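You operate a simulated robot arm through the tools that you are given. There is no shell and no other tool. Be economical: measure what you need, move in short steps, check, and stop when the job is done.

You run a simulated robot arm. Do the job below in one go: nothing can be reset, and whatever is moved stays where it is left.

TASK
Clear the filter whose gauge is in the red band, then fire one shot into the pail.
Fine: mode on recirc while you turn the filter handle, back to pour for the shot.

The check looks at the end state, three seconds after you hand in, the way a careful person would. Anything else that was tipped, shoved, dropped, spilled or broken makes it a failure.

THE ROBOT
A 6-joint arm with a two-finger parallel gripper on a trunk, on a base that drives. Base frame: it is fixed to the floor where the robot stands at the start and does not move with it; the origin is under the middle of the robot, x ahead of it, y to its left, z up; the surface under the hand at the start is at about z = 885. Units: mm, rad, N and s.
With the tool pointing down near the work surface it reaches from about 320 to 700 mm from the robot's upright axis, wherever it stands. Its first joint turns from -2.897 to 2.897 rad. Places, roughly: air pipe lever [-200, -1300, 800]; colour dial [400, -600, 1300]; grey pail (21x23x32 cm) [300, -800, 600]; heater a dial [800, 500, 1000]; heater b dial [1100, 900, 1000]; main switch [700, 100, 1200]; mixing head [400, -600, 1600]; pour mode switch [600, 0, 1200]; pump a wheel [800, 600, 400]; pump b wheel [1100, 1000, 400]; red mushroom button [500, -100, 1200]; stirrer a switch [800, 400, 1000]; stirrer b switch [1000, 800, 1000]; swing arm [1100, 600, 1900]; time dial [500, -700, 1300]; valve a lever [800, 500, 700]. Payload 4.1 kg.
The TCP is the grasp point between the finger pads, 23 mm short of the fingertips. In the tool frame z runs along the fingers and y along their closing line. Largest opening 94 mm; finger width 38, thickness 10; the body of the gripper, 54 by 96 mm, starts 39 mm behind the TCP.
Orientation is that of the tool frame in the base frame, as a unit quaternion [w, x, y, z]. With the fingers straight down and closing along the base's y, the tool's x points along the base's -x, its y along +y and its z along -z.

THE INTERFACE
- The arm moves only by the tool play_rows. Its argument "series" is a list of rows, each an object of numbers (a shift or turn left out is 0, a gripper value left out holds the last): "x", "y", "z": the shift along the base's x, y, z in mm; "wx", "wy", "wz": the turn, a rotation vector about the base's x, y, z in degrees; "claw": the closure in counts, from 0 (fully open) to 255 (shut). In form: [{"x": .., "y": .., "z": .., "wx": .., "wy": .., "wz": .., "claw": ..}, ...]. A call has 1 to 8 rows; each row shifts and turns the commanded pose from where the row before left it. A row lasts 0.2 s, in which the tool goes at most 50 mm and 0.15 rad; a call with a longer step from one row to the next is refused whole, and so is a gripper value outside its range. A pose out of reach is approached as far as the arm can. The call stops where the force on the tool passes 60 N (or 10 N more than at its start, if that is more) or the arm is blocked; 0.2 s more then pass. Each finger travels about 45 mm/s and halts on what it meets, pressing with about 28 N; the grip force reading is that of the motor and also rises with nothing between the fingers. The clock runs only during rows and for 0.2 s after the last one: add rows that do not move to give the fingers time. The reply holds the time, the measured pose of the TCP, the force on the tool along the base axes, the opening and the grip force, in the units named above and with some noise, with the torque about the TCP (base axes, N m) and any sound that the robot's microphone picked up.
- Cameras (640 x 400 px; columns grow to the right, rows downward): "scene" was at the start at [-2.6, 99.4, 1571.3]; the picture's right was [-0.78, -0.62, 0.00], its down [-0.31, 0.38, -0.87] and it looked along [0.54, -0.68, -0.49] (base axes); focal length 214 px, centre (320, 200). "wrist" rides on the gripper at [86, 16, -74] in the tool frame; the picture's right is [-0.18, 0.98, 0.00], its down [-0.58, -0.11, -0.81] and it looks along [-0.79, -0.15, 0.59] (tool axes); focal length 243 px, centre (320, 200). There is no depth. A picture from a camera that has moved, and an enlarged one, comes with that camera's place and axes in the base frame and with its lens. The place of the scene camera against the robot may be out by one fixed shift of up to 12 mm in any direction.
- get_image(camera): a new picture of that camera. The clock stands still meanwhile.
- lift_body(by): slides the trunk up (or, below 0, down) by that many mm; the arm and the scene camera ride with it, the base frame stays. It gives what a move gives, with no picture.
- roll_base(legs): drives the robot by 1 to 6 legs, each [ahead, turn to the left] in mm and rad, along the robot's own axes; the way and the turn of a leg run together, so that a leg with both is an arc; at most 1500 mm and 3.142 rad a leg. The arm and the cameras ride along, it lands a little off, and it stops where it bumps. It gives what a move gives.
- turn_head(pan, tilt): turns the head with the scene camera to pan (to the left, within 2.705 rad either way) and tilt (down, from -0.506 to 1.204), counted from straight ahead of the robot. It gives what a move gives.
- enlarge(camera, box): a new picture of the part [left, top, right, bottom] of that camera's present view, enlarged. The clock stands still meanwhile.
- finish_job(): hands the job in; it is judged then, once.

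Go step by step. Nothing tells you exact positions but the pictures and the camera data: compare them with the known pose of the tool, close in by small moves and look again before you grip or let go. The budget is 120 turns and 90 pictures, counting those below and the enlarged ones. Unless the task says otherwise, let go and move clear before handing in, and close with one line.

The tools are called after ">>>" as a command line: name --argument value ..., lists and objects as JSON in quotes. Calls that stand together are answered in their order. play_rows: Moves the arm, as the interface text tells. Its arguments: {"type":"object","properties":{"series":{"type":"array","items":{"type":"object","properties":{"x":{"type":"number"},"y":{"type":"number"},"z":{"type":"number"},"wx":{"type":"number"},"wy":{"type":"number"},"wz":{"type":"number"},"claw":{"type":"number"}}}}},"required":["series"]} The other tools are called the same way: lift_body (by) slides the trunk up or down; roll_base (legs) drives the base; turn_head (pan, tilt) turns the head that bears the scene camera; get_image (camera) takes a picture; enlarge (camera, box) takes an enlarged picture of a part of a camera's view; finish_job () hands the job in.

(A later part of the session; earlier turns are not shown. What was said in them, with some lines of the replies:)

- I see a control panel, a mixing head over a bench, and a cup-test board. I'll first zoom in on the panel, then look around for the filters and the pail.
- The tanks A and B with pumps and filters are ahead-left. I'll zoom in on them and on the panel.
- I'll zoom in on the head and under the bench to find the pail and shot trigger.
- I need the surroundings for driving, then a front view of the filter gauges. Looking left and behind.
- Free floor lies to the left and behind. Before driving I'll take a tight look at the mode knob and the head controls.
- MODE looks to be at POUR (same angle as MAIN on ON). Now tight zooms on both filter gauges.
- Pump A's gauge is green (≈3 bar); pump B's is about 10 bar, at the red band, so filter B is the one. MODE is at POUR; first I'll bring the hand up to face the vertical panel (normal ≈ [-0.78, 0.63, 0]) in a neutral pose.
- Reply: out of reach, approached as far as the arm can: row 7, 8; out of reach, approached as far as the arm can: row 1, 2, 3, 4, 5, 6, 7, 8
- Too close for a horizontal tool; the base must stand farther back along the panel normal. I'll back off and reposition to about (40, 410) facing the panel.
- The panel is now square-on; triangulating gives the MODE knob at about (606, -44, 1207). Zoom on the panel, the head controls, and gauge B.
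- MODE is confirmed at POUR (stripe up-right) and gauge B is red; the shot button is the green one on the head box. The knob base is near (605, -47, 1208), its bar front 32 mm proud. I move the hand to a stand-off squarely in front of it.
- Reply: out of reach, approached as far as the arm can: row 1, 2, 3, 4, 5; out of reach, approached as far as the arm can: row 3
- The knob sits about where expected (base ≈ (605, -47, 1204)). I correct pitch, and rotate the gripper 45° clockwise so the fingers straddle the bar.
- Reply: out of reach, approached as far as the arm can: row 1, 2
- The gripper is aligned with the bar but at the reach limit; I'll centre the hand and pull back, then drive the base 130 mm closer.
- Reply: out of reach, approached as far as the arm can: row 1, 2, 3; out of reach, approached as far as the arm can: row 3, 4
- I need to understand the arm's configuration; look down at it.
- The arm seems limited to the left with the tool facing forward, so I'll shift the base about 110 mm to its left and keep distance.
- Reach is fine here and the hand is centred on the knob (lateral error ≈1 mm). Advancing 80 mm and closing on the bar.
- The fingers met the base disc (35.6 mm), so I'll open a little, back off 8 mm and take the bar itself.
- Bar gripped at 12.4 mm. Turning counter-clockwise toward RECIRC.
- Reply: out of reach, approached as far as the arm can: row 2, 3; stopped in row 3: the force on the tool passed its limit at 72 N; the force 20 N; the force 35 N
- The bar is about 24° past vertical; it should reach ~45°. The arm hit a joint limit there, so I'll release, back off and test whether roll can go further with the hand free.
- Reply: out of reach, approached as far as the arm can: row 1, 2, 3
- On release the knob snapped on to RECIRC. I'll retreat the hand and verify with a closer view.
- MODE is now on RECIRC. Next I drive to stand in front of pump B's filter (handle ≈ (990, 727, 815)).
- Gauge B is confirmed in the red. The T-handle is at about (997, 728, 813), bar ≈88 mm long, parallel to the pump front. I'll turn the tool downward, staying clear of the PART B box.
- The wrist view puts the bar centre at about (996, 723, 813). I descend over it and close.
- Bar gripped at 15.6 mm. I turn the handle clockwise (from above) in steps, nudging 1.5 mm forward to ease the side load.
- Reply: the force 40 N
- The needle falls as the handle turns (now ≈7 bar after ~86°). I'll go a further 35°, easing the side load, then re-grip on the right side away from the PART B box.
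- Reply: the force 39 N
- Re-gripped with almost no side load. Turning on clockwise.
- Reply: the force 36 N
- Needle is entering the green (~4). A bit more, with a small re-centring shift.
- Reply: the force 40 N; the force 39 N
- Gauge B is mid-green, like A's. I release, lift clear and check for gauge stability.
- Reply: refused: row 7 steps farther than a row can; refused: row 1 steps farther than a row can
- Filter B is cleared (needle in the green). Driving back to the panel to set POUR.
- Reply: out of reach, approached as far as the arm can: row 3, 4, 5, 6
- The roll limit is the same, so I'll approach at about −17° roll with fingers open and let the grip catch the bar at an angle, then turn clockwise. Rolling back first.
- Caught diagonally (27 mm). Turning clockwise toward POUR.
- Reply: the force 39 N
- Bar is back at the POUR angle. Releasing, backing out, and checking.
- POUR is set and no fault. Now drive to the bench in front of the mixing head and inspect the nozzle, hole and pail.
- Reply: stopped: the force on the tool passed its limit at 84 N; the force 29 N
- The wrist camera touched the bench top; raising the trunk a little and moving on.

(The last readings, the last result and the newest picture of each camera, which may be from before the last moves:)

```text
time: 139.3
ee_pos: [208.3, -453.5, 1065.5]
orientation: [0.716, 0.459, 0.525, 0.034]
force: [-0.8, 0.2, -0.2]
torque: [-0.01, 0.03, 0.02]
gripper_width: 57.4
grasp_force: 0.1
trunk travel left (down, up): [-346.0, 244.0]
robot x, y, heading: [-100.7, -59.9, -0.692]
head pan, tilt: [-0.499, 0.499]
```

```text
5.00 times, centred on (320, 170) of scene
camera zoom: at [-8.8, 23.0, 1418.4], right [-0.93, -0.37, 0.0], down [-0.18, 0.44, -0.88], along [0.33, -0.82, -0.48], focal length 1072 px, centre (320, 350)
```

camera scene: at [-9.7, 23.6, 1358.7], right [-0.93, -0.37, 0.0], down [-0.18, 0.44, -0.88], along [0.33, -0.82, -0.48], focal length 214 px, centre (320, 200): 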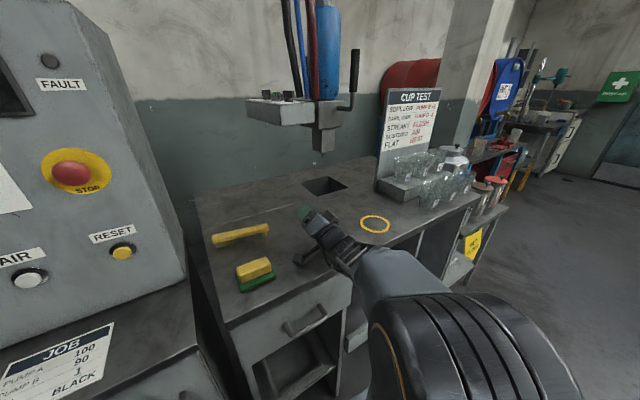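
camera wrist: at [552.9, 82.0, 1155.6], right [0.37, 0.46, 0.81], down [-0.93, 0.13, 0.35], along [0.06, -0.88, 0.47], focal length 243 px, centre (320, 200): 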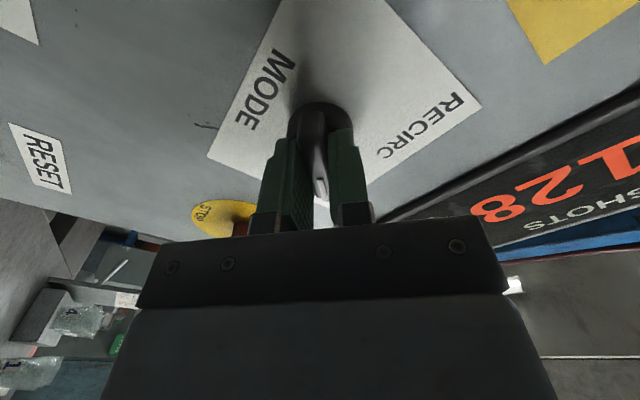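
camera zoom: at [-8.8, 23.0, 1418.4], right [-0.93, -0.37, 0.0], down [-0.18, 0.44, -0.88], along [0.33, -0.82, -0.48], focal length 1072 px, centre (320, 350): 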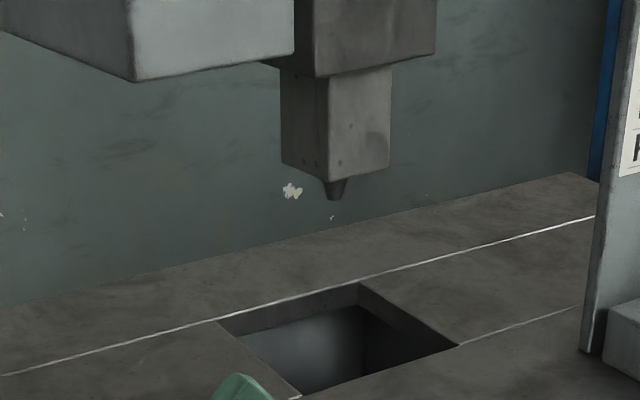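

The geometry suggests the bench top here is higher (~z 939) with the nozzle plumb over the hole. I raise the trunk fully and look down through the hole for the pail.

>>> lift_body --by 244

>>> turn_head --pan -0.3 --tilt 0.5

>>> get_image --camera "scene"

```text
time: 141.9
ee_pos: [207.4, -453.9, 1309.7]
orientation: [0.718, 0.457, 0.525, 0.034]
force: [-0.1, -0.9, -0.2]
torque: [0.01, 0.03, 0.01]
gripper_width: 56.9
grasp_force: 0.0
trunk travel left (down, up): [-590.0, 0.0]
robot x, y, heading: [-104.0, -60.6, -0.692]
head pan, tilt: [-0.499, 0.499]
```

```text
time: 142.6
ee_pos: [207.1, -453.5, 1310.2]
orientation: [0.717, 0.457, 0.525, 0.033]
force: [-0.3, -0.3, 0.3]
torque: [-0.05, 0.0, 0.0]
gripper_width: 57.2
grasp_force: 0.0
trunk travel left (down, up): [-590.0, 0.0]
robot x, y, heading: [-103.2, -62.8, -0.692]
head pan, tilt: [-0.3, 0.499]
```

```text
18 pictures are left
camera scene: at [7.2, 31.3, 1662.4], right [-0.84, -0.55, 0.0], down [-0.26, 0.4, -0.88], along [0.48, -0.74, -0.48], focal length 214 px, centre (320, 200)
```

scene: 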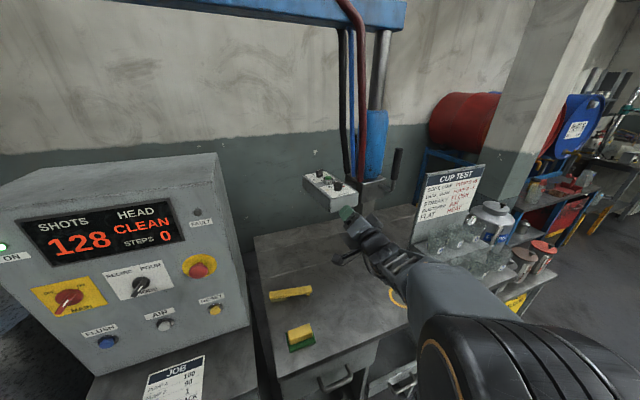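

>>> enlarge --camera "scene" --box '[295, 160, 375, 220]'

>>> play_rows --series '[{"x": 20, "y": 26, "wx": -5.9, "wy": 4.63, "claw": 255}, {"x": 20, "y": 26, "wx": -5.9, "wy": 4.63}, {"x": 20, "y": 26, "wx": -5.9, "wy": 4.63}, {"x": 20, "y": 26, "wx": -5.9, "wy": 4.63}, {"wx": -5.9, "wy": 4.63}, {"wx": -5.0, "wy": 3.9}, {}]'

>>> enlarge --camera "scene" --box '[300, 170, 420, 280]'

```text
6.67 times, centred on (335, 190) of scene
camera zoom: at [7.2, 31.3, 1662.4], right [-0.84, -0.55, 0.0], down [-0.26, 0.4, -0.88], along [0.48, -0.74, -0.48], focal length 1430 px, centre (220, 267)
```

zoom: 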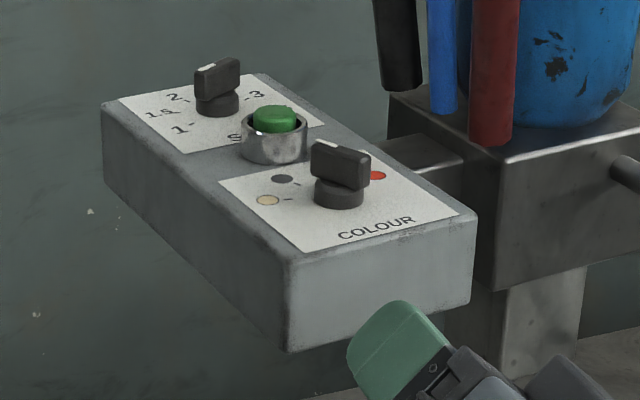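

```text
time: 144.2
ee_pos: [254.5, -379.5, 1319.4]
orientation: [0.679, 0.219, 0.663, -0.227]
force: [-0.1, 0.4, -0.3]
torque: [0.01, -0.03, 0.03]
gripper_width: 0.1
grasp_force: 28.2
out of reach, approached as far as the arm can: row 3, 4
trunk travel left (down, up): [-590.0, 0.0]
robot x, y, heading: [-106.2, -58.6, -0.689]
head pan, tilt: [-0.3, 0.499]
```

```text
3.64 times, centred on (360, 225) of scene
camera zoom: at [7.3, 31.4, 1662.4], right [-0.84, -0.55, 0.0], down [-0.26, 0.4, -0.88], along [0.48, -0.73, -0.48], focal length 780 px, centre (174, 109)
```

zoom: 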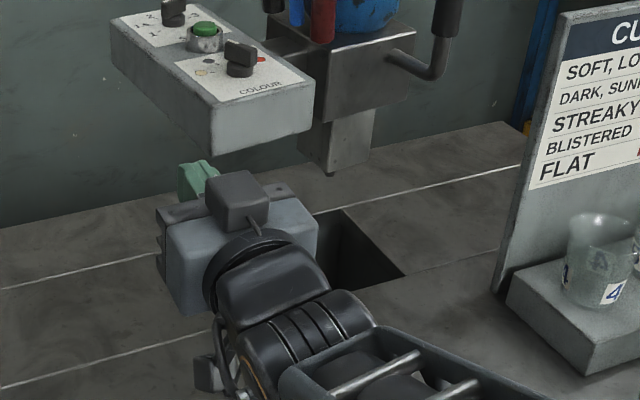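

The button is on top of the head box with a dial either side; I'll press it with closed fingertips pitched ~45° down. First check how much room the base has to the bench.

>>> turn_head --pan 0.1 --tilt 1.2

>>> get_image --camera "scene"

```text
time: 145.3
ee_pos: [253.6, -380.6, 1319.4]
orientation: [0.679, 0.219, 0.662, -0.227]
force: [0.9, 0.0, 0.0]
torque: [-0.04, 0.03, -0.01]
gripper_width: 0.0
grasp_force: 27.9
trunk travel left (down, up): [-590.0, 0.0]
robot x, y, heading: [-101.9, -59.2, -0.694]
head pan, tilt: [0.099, 1.201]
```

```text
15 pictures are left
camera scene: at [3.9, 76.3, 1608.8], right [-0.56, -0.83, 0.0], down [-0.77, 0.52, -0.36], along [0.3, -0.2, -0.93], focal length 214 px, centre (320, 200)
```

scene: 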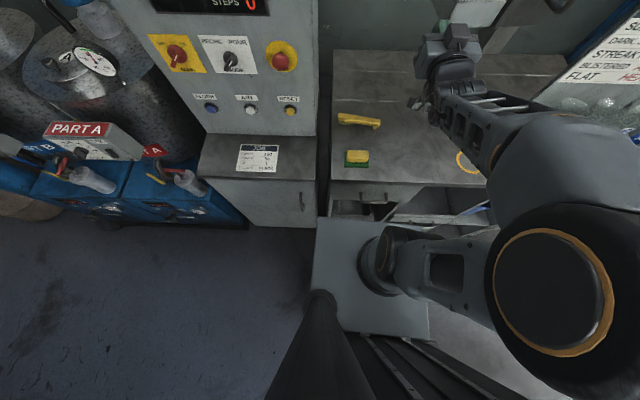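

>>> roll_base --legs '[[80, 0]]'

>>> play_rows --series '[{"z": 18, "wx": 4.64, "wy": 5.9}, {"z": 18, "wx": 4.64, "wy": 5.9}, {"z": 18, "wx": 4.64, "wy": 5.9}, {"z": 18, "wx": 4.64, "wy": 5.9}, {"z": 18, "wx": 4.64, "wy": 5.9}, {"wx": 4.64, "wy": 5.9}, {}]'

```text
time: 146.3
ee_pos: [314.2, -431.8, 1319.2]
orientation: [0.679, 0.22, 0.662, -0.228]
force: [-0.2, -0.7, -0.1]
torque: [-0.01, -0.01, 0.06]
gripper_width: 0.0
grasp_force: 28.7
trunk travel left (down, up): [-590.0, 0.0]
robot x, y, heading: [-42.9, -110.5, -0.697]
head pan, tilt: [0.099, 1.201]
```

```text
time: 147.9
ee_pos: [324.3, -421.3, 1383.0]
orientation: [0.463, 0.265, 0.837, -0.118]
force: [0.2, 0.0, 0.3]
torque: [-0.02, 0.03, 0.01]
gripper_width: 0.0
grasp_force: 27.7
out of reach, approached as far as the arm can: row 2, 3, 4
trunk travel left (down, up): [-590.0, 0.0]
robot x, y, heading: [-41.2, -109.8, -0.689]
head pan, tilt: [0.099, 1.201]
```

>>> play_rows --series '[{"x": 10, "y": -36, "z": 4}, {"x": 12, "y": -36, "z": 4}, {"x": 14, "y": -36, "z": 4}, {"x": 16, "y": -36, "z": 3, "wx": 3.7, "wy": 4.7}, {"x": 16, "y": -36, "z": 2, "wx": 3.7, "wy": 4.7}, {}]'

>>> turn_head --pan -0.35 --tilt 0.4

>>> get_image --camera "scene"

>>> get_image --camera "wrist"

```text
time: 149.3
ee_pos: [392.7, -602.0, 1399.2]
orientation: [0.374, 0.284, 0.878, -0.085]
force: [0.5, 0.4, -0.3]
torque: [0.0, 0.02, -0.01]
gripper_width: 0.2
grasp_force: 28.0
trunk travel left (down, up): [-590.0, 0.0]
robot x, y, heading: [-42.7, -111.4, -0.691]
head pan, tilt: [0.099, 1.201]
```

```text
time: 150.5
ee_pos: [391.6, -602.8, 1398.2]
orientation: [0.375, 0.284, 0.878, -0.084]
force: [-0.1, 0.6, -0.2]
torque: [0.0, 0.05, 0.04]
gripper_width: 0.0
grasp_force: 28.0
trunk travel left (down, up): [-590.0, 0.0]
robot x, y, heading: [-40.0, -109.9, -0.696]
head pan, tilt: [-0.351, 0.4]
```

```text
14 pictures are left
camera scene: at [65.3, -23.2, 1671.5], right [-0.86, -0.5, 0.0], down [-0.2, 0.34, -0.92], along [0.46, -0.8, -0.39], focal length 214 px, centre (320, 200)
```

scene: 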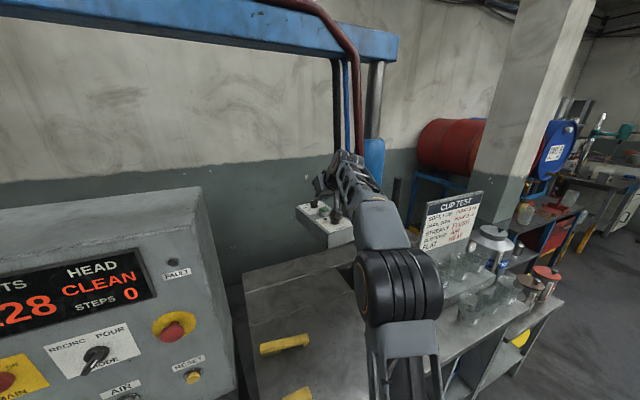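

```text
13 pictures are left
camera wrist: at [307.5, -524.6, 1392.2], right [0.66, 0.73, 0.19], down [-0.23, -0.05, 0.97], along [0.72, -0.68, 0.13], focal length 243 px, centre (320, 200)
```

wrist: 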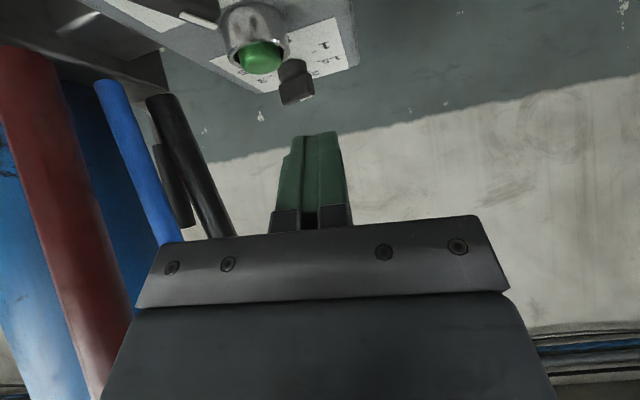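

>>> play_rows --series '[{"x": 2, "y": -17, "z": -10}, {"x": 3, "y": -18, "z": -15}, {}]'

>>> get_image --camera "wrist"

>>> enlarge --camera "scene" --box '[290, 160, 390, 250]'

```text
time: 151.3
ee_pos: [397.6, -638.1, 1375.7]
orientation: [0.375, 0.283, 0.879, -0.084]
force: [-0.1, 0.8, 1.0]
torque: [-0.04, -0.01, 0.02]
gripper_width: 0.0
grasp_force: 28.5
trunk travel left (down, up): [-590.0, 0.0]
robot x, y, heading: [-42.5, -113.1, -0.692]
head pan, tilt: [-0.351, 0.4]
```

```text
12 pictures are left
camera wrist: at [312.6, -559.8, 1368.7], right [0.66, 0.73, 0.19], down [-0.23, -0.05, 0.97], along [0.72, -0.68, 0.14], focal length 243 px, centre (320, 200)
```

wrist: 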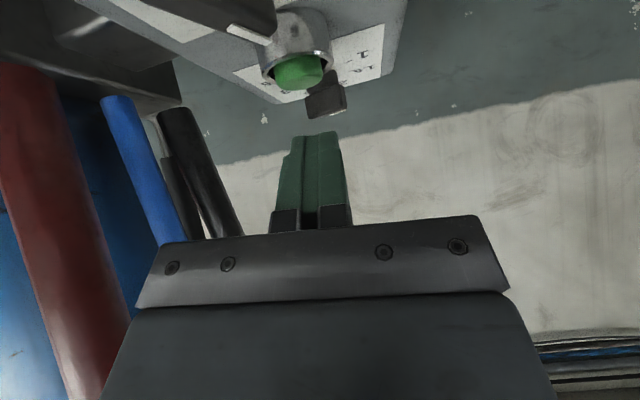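

```text
4.44 times, centred on (340, 205) of scene
camera zoom: at [65.2, -23.0, 1671.6], right [-0.86, -0.5, 0.0], down [-0.2, 0.34, -0.92], along [0.46, -0.8, -0.39], focal length 953 px, centre (231, 178)
```

zoom: 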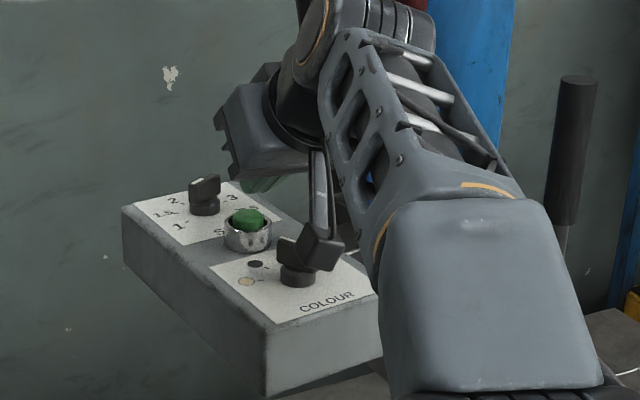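

Triangulated button top ≈ (419, -657, 1317). I shift the fingertips' lower edge over it and lower to just above.

>>> play_rows --series '[{"x": 9, "y": -9}, {"x": 9, "y": -9}, {"z": -16}, {}]'

>>> get_image --camera "wrist"

>>> enlarge --camera "scene" --box '[305, 180, 375, 240]'

```text
time: 152.3
ee_pos: [414.8, -656.2, 1357.4]
orientation: [0.376, 0.284, 0.878, -0.085]
force: [1.5, -0.8, -0.7]
torque: [-0.01, -0.01, 0.01]
gripper_width: 0.0
grasp_force: 27.7
trunk travel left (down, up): [-590.0, 0.0]
robot x, y, heading: [-40.4, -108.6, -0.69]
head pan, tilt: [-0.351, 0.4]
```

```text
10 pictures are left
camera wrist: at [331.2, -577.4, 1351.0], right [0.66, 0.73, 0.19], down [-0.23, -0.05, 0.97], along [0.72, -0.68, 0.13], focal length 243 px, centre (320, 200)
```

wrist: 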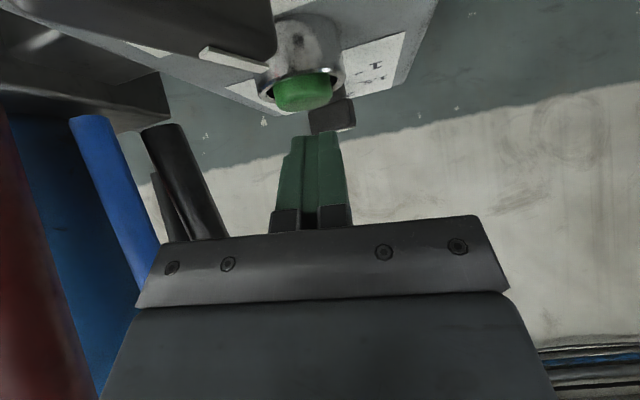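

```text
6.67 times, centred on (340, 210) of scene
camera zoom: at [65.3, -23.2, 1671.5], right [-0.86, -0.5, 0.0], down [-0.2, 0.34, -0.92], along [0.46, -0.8, -0.39], focal length 1430 px, centre (187, 133)
```

zoom: 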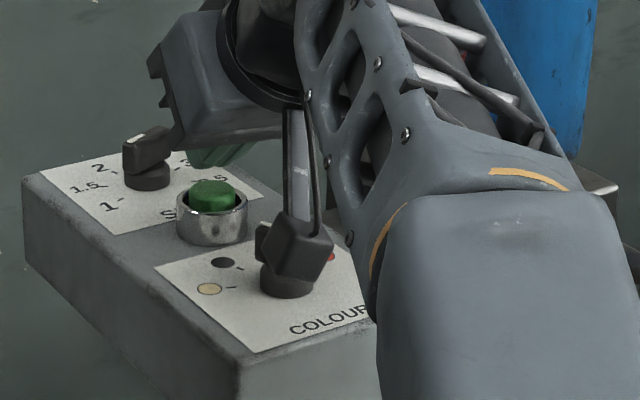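

The lower edge is ~12 mm above the button centre and clear of the dials. Pressing straight down in small steps.

>>> play_rows --series '[{"z": -5}, {"z": -4}, {"z": -3}, {"z": -3}, {}]'

```text
time: 153.5
ee_pos: [412.9, -654.6, 1345.2]
orientation: [0.376, 0.284, 0.878, -0.087]
force: [2.6, -2.8, 11.4]
torque: [-0.08, -0.14, -0.07]
gripper_width: 0.3
grasp_force: 27.9
trunk travel left (down, up): [-590.0, 0.0]
robot x, y, heading: [-41.0, -112.6, -0.695]
head pan, tilt: [-0.351, 0.4]
heard: click
```

A click at 11 N — the button fired. Lifting straight off and checking the display.

>>> play_rows --series '[{"z": 15}, {"z": 25}, {"z": 20}, {}, {}, {}, {}, {}]'

>>> get_image --camera "scene"

```text
time: 155.3
ee_pos: [414.6, -657.1, 1403.4]
orientation: [0.375, 0.284, 0.878, -0.085]
force: [-0.4, 0.4, 0.4]
torque: [-0.01, 0.03, -0.01]
gripper_width: 0.0
grasp_force: 28.1
trunk travel left (down, up): [-590.0, 0.0]
robot x, y, heading: [-41.0, -108.2, -0.69]
head pan, tilt: [-0.351, 0.4]
```

```text
8 pictures are left
camera scene: at [65.2, -23.2, 1671.5], right [-0.86, -0.5, 0.0], down [-0.2, 0.34, -0.92], along [0.46, -0.8, -0.39], focal length 214 px, centre (320, 200)
```

scene: 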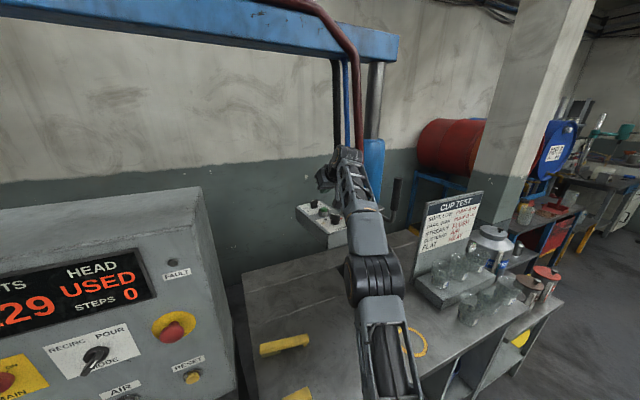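

The display reads 129 shots, head USED, no fault. I retreat the hand and verify hole, gauge of dials, and bench.

>>> play_rows --series '[{"z": 20, "x": -15, "y": 15}, {"x": -20, "y": 32}, {"x": -20, "y": 38}, {"x": -20, "y": 38}, {"x": -20, "y": 38}, {"x": -20, "y": 38}, {}]'

>>> enlarge --camera "scene" --box '[280, 180, 440, 280]'

```text
time: 156.9
ee_pos: [297.4, -450.9, 1424.3]
orientation: [0.375, 0.285, 0.878, -0.085]
force: [0.1, -0.7, 0.4]
torque: [0.03, -0.02, 0.0]
gripper_width: 0.1
grasp_force: 28.1
trunk travel left (down, up): [-590.0, 0.0]
robot x, y, heading: [-42.9, -107.3, -0.696]
head pan, tilt: [-0.351, 0.4]
```

```text
4.00 times, centred on (360, 230) of scene
camera zoom: at [65.5, -23.5, 1671.5], right [-0.86, -0.5, 0.0], down [-0.2, 0.34, -0.92], along [0.46, -0.8, -0.39], focal length 858 px, centre (160, 80)
```

zoom: 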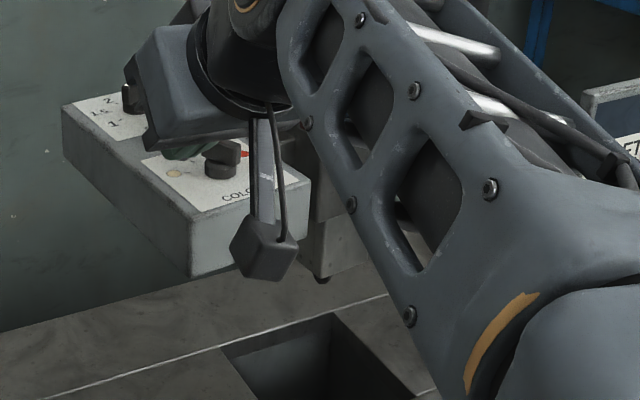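

>>> roll_base --legs '[[-200, 0]]'

>>> get_image --camera "scene"

>>> enlarge --camera "scene" --box '[310, 160, 410, 250]'

```text
time: 158.5
ee_pos: [142.0, -321.1, 1425.2]
orientation: [0.376, 0.282, 0.878, -0.085]
force: [-0.1, -0.8, 0.7]
torque: [-0.01, -0.02, 0.05]
gripper_width: 0.0
grasp_force: 28.4
trunk travel left (down, up): [-590.0, 0.0]
robot x, y, heading: [-201.4, 16.2, -0.691]
head pan, tilt: [-0.351, 0.4]
```

```text
6 pictures are left
camera scene: at [-92.2, 107.2, 1671.6], right [-0.86, -0.51, 0.0], down [-0.2, 0.34, -0.92], along [0.47, -0.79, -0.39], focal length 214 px, centre (320, 200)
```

scene: 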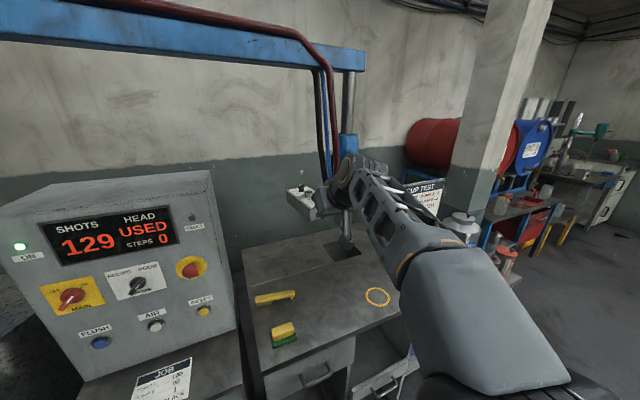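

```text
4.44 times, centred on (360, 205) of scene
camera zoom: at [-92.2, 107.2, 1671.6], right [-0.86, -0.51, 0.0], down [-0.2, 0.34, -0.92], along [0.47, -0.79, -0.39], focal length 953 px, centre (142, 178)
```

zoom: 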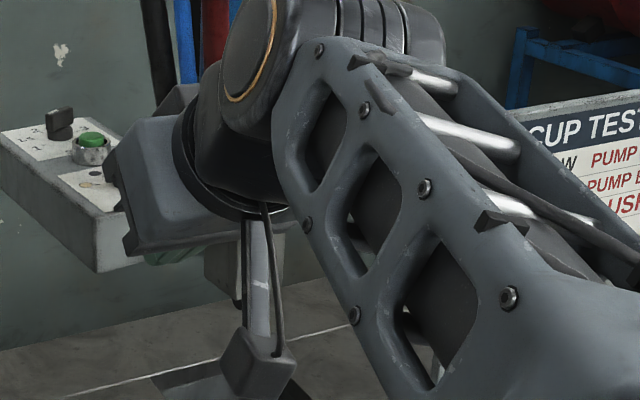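

Everything looks in order; one last look at gauge B.

>>> turn_head --pan 0.9 --tilt 0.5

>>> get_image --camera "scene"

```text
time: 159.9
ee_pos: [142.2, -322.1, 1424.1]
orientation: [0.375, 0.282, 0.879, -0.083]
force: [0.0, -0.4, -0.2]
torque: [-0.01, -0.01, 0.0]
gripper_width: 0.0
grasp_force: 27.7
trunk travel left (down, up): [-590.0, 0.0]
robot x, y, heading: [-201.2, 15.6, -0.688]
head pan, tilt: [0.901, 0.499]
```

```text
4 pictures are left
camera scene: at [-49.3, 205.4, 1662.4], right [0.21, -0.98, 0.0], down [-0.47, -0.1, -0.88], along [0.86, 0.18, -0.48], focal length 214 px, centre (320, 200)
```

scene: 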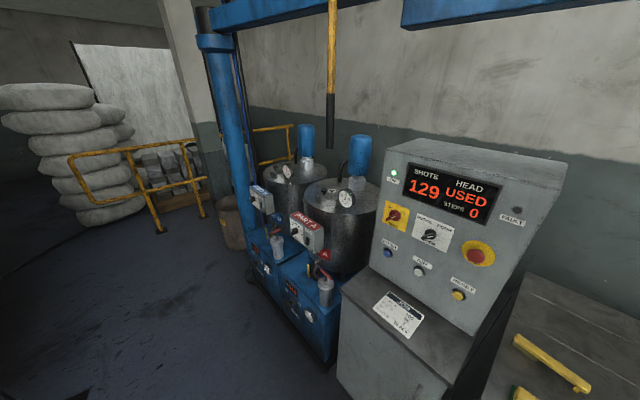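

>>> enlarge --camera "scene" --box '[250, 245, 320, 330]'

>>> enlarge --camera "scene" --box '[258, 258, 278, 278]'

```text
4.71 times, centred on (285, 288) of scene
camera zoom: at [-49.3, 205.4, 1662.4], right [0.21, -0.98, 0.0], down [-0.47, -0.1, -0.88], along [0.86, 0.18, -0.48], focal length 1009 px, centre (485, -212)
```

zoom: 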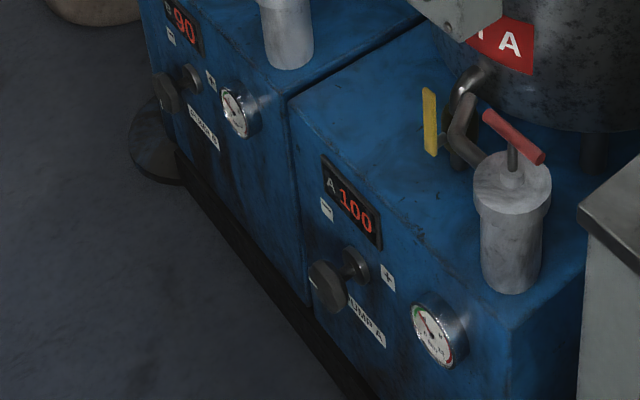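

```text
16.00 times, centred on (268, 268) of scene
camera zoom: at [-49.3, 205.4, 1662.4], right [0.21, -0.98, 0.0], down [-0.47, -0.1, -0.88], along [0.86, 0.18, -0.48], focal length 3432 px, centre (1152, -888)
```

zoom: 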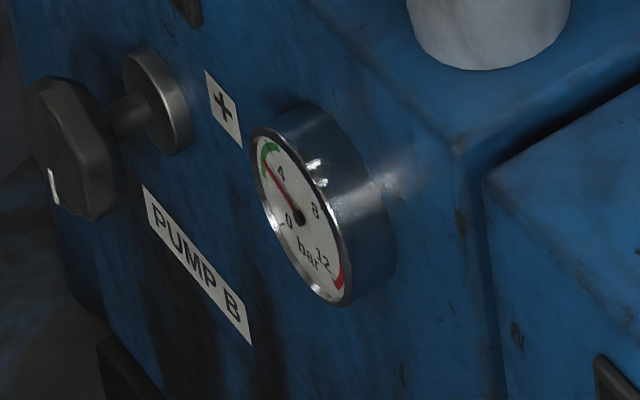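

Gauge B is in the green, the shot counter is at 129, the mode is on POUR and the hand is clear. Handing in.

>>> finish_job

```text
The job is handed in.
```

I cleared filter B, whose gauge dropped from the red band to the green. I then fired one shot through the bench hole (counter 128 to 129), with the mode on recirc for the filter and back on pour for the shot. I never got a clear view of the pail under the hole. While I was lowering the trunk, the arm pressed on something, most likely the bench top, hard enough to stop the move; nothing looked disturbed afterwards.
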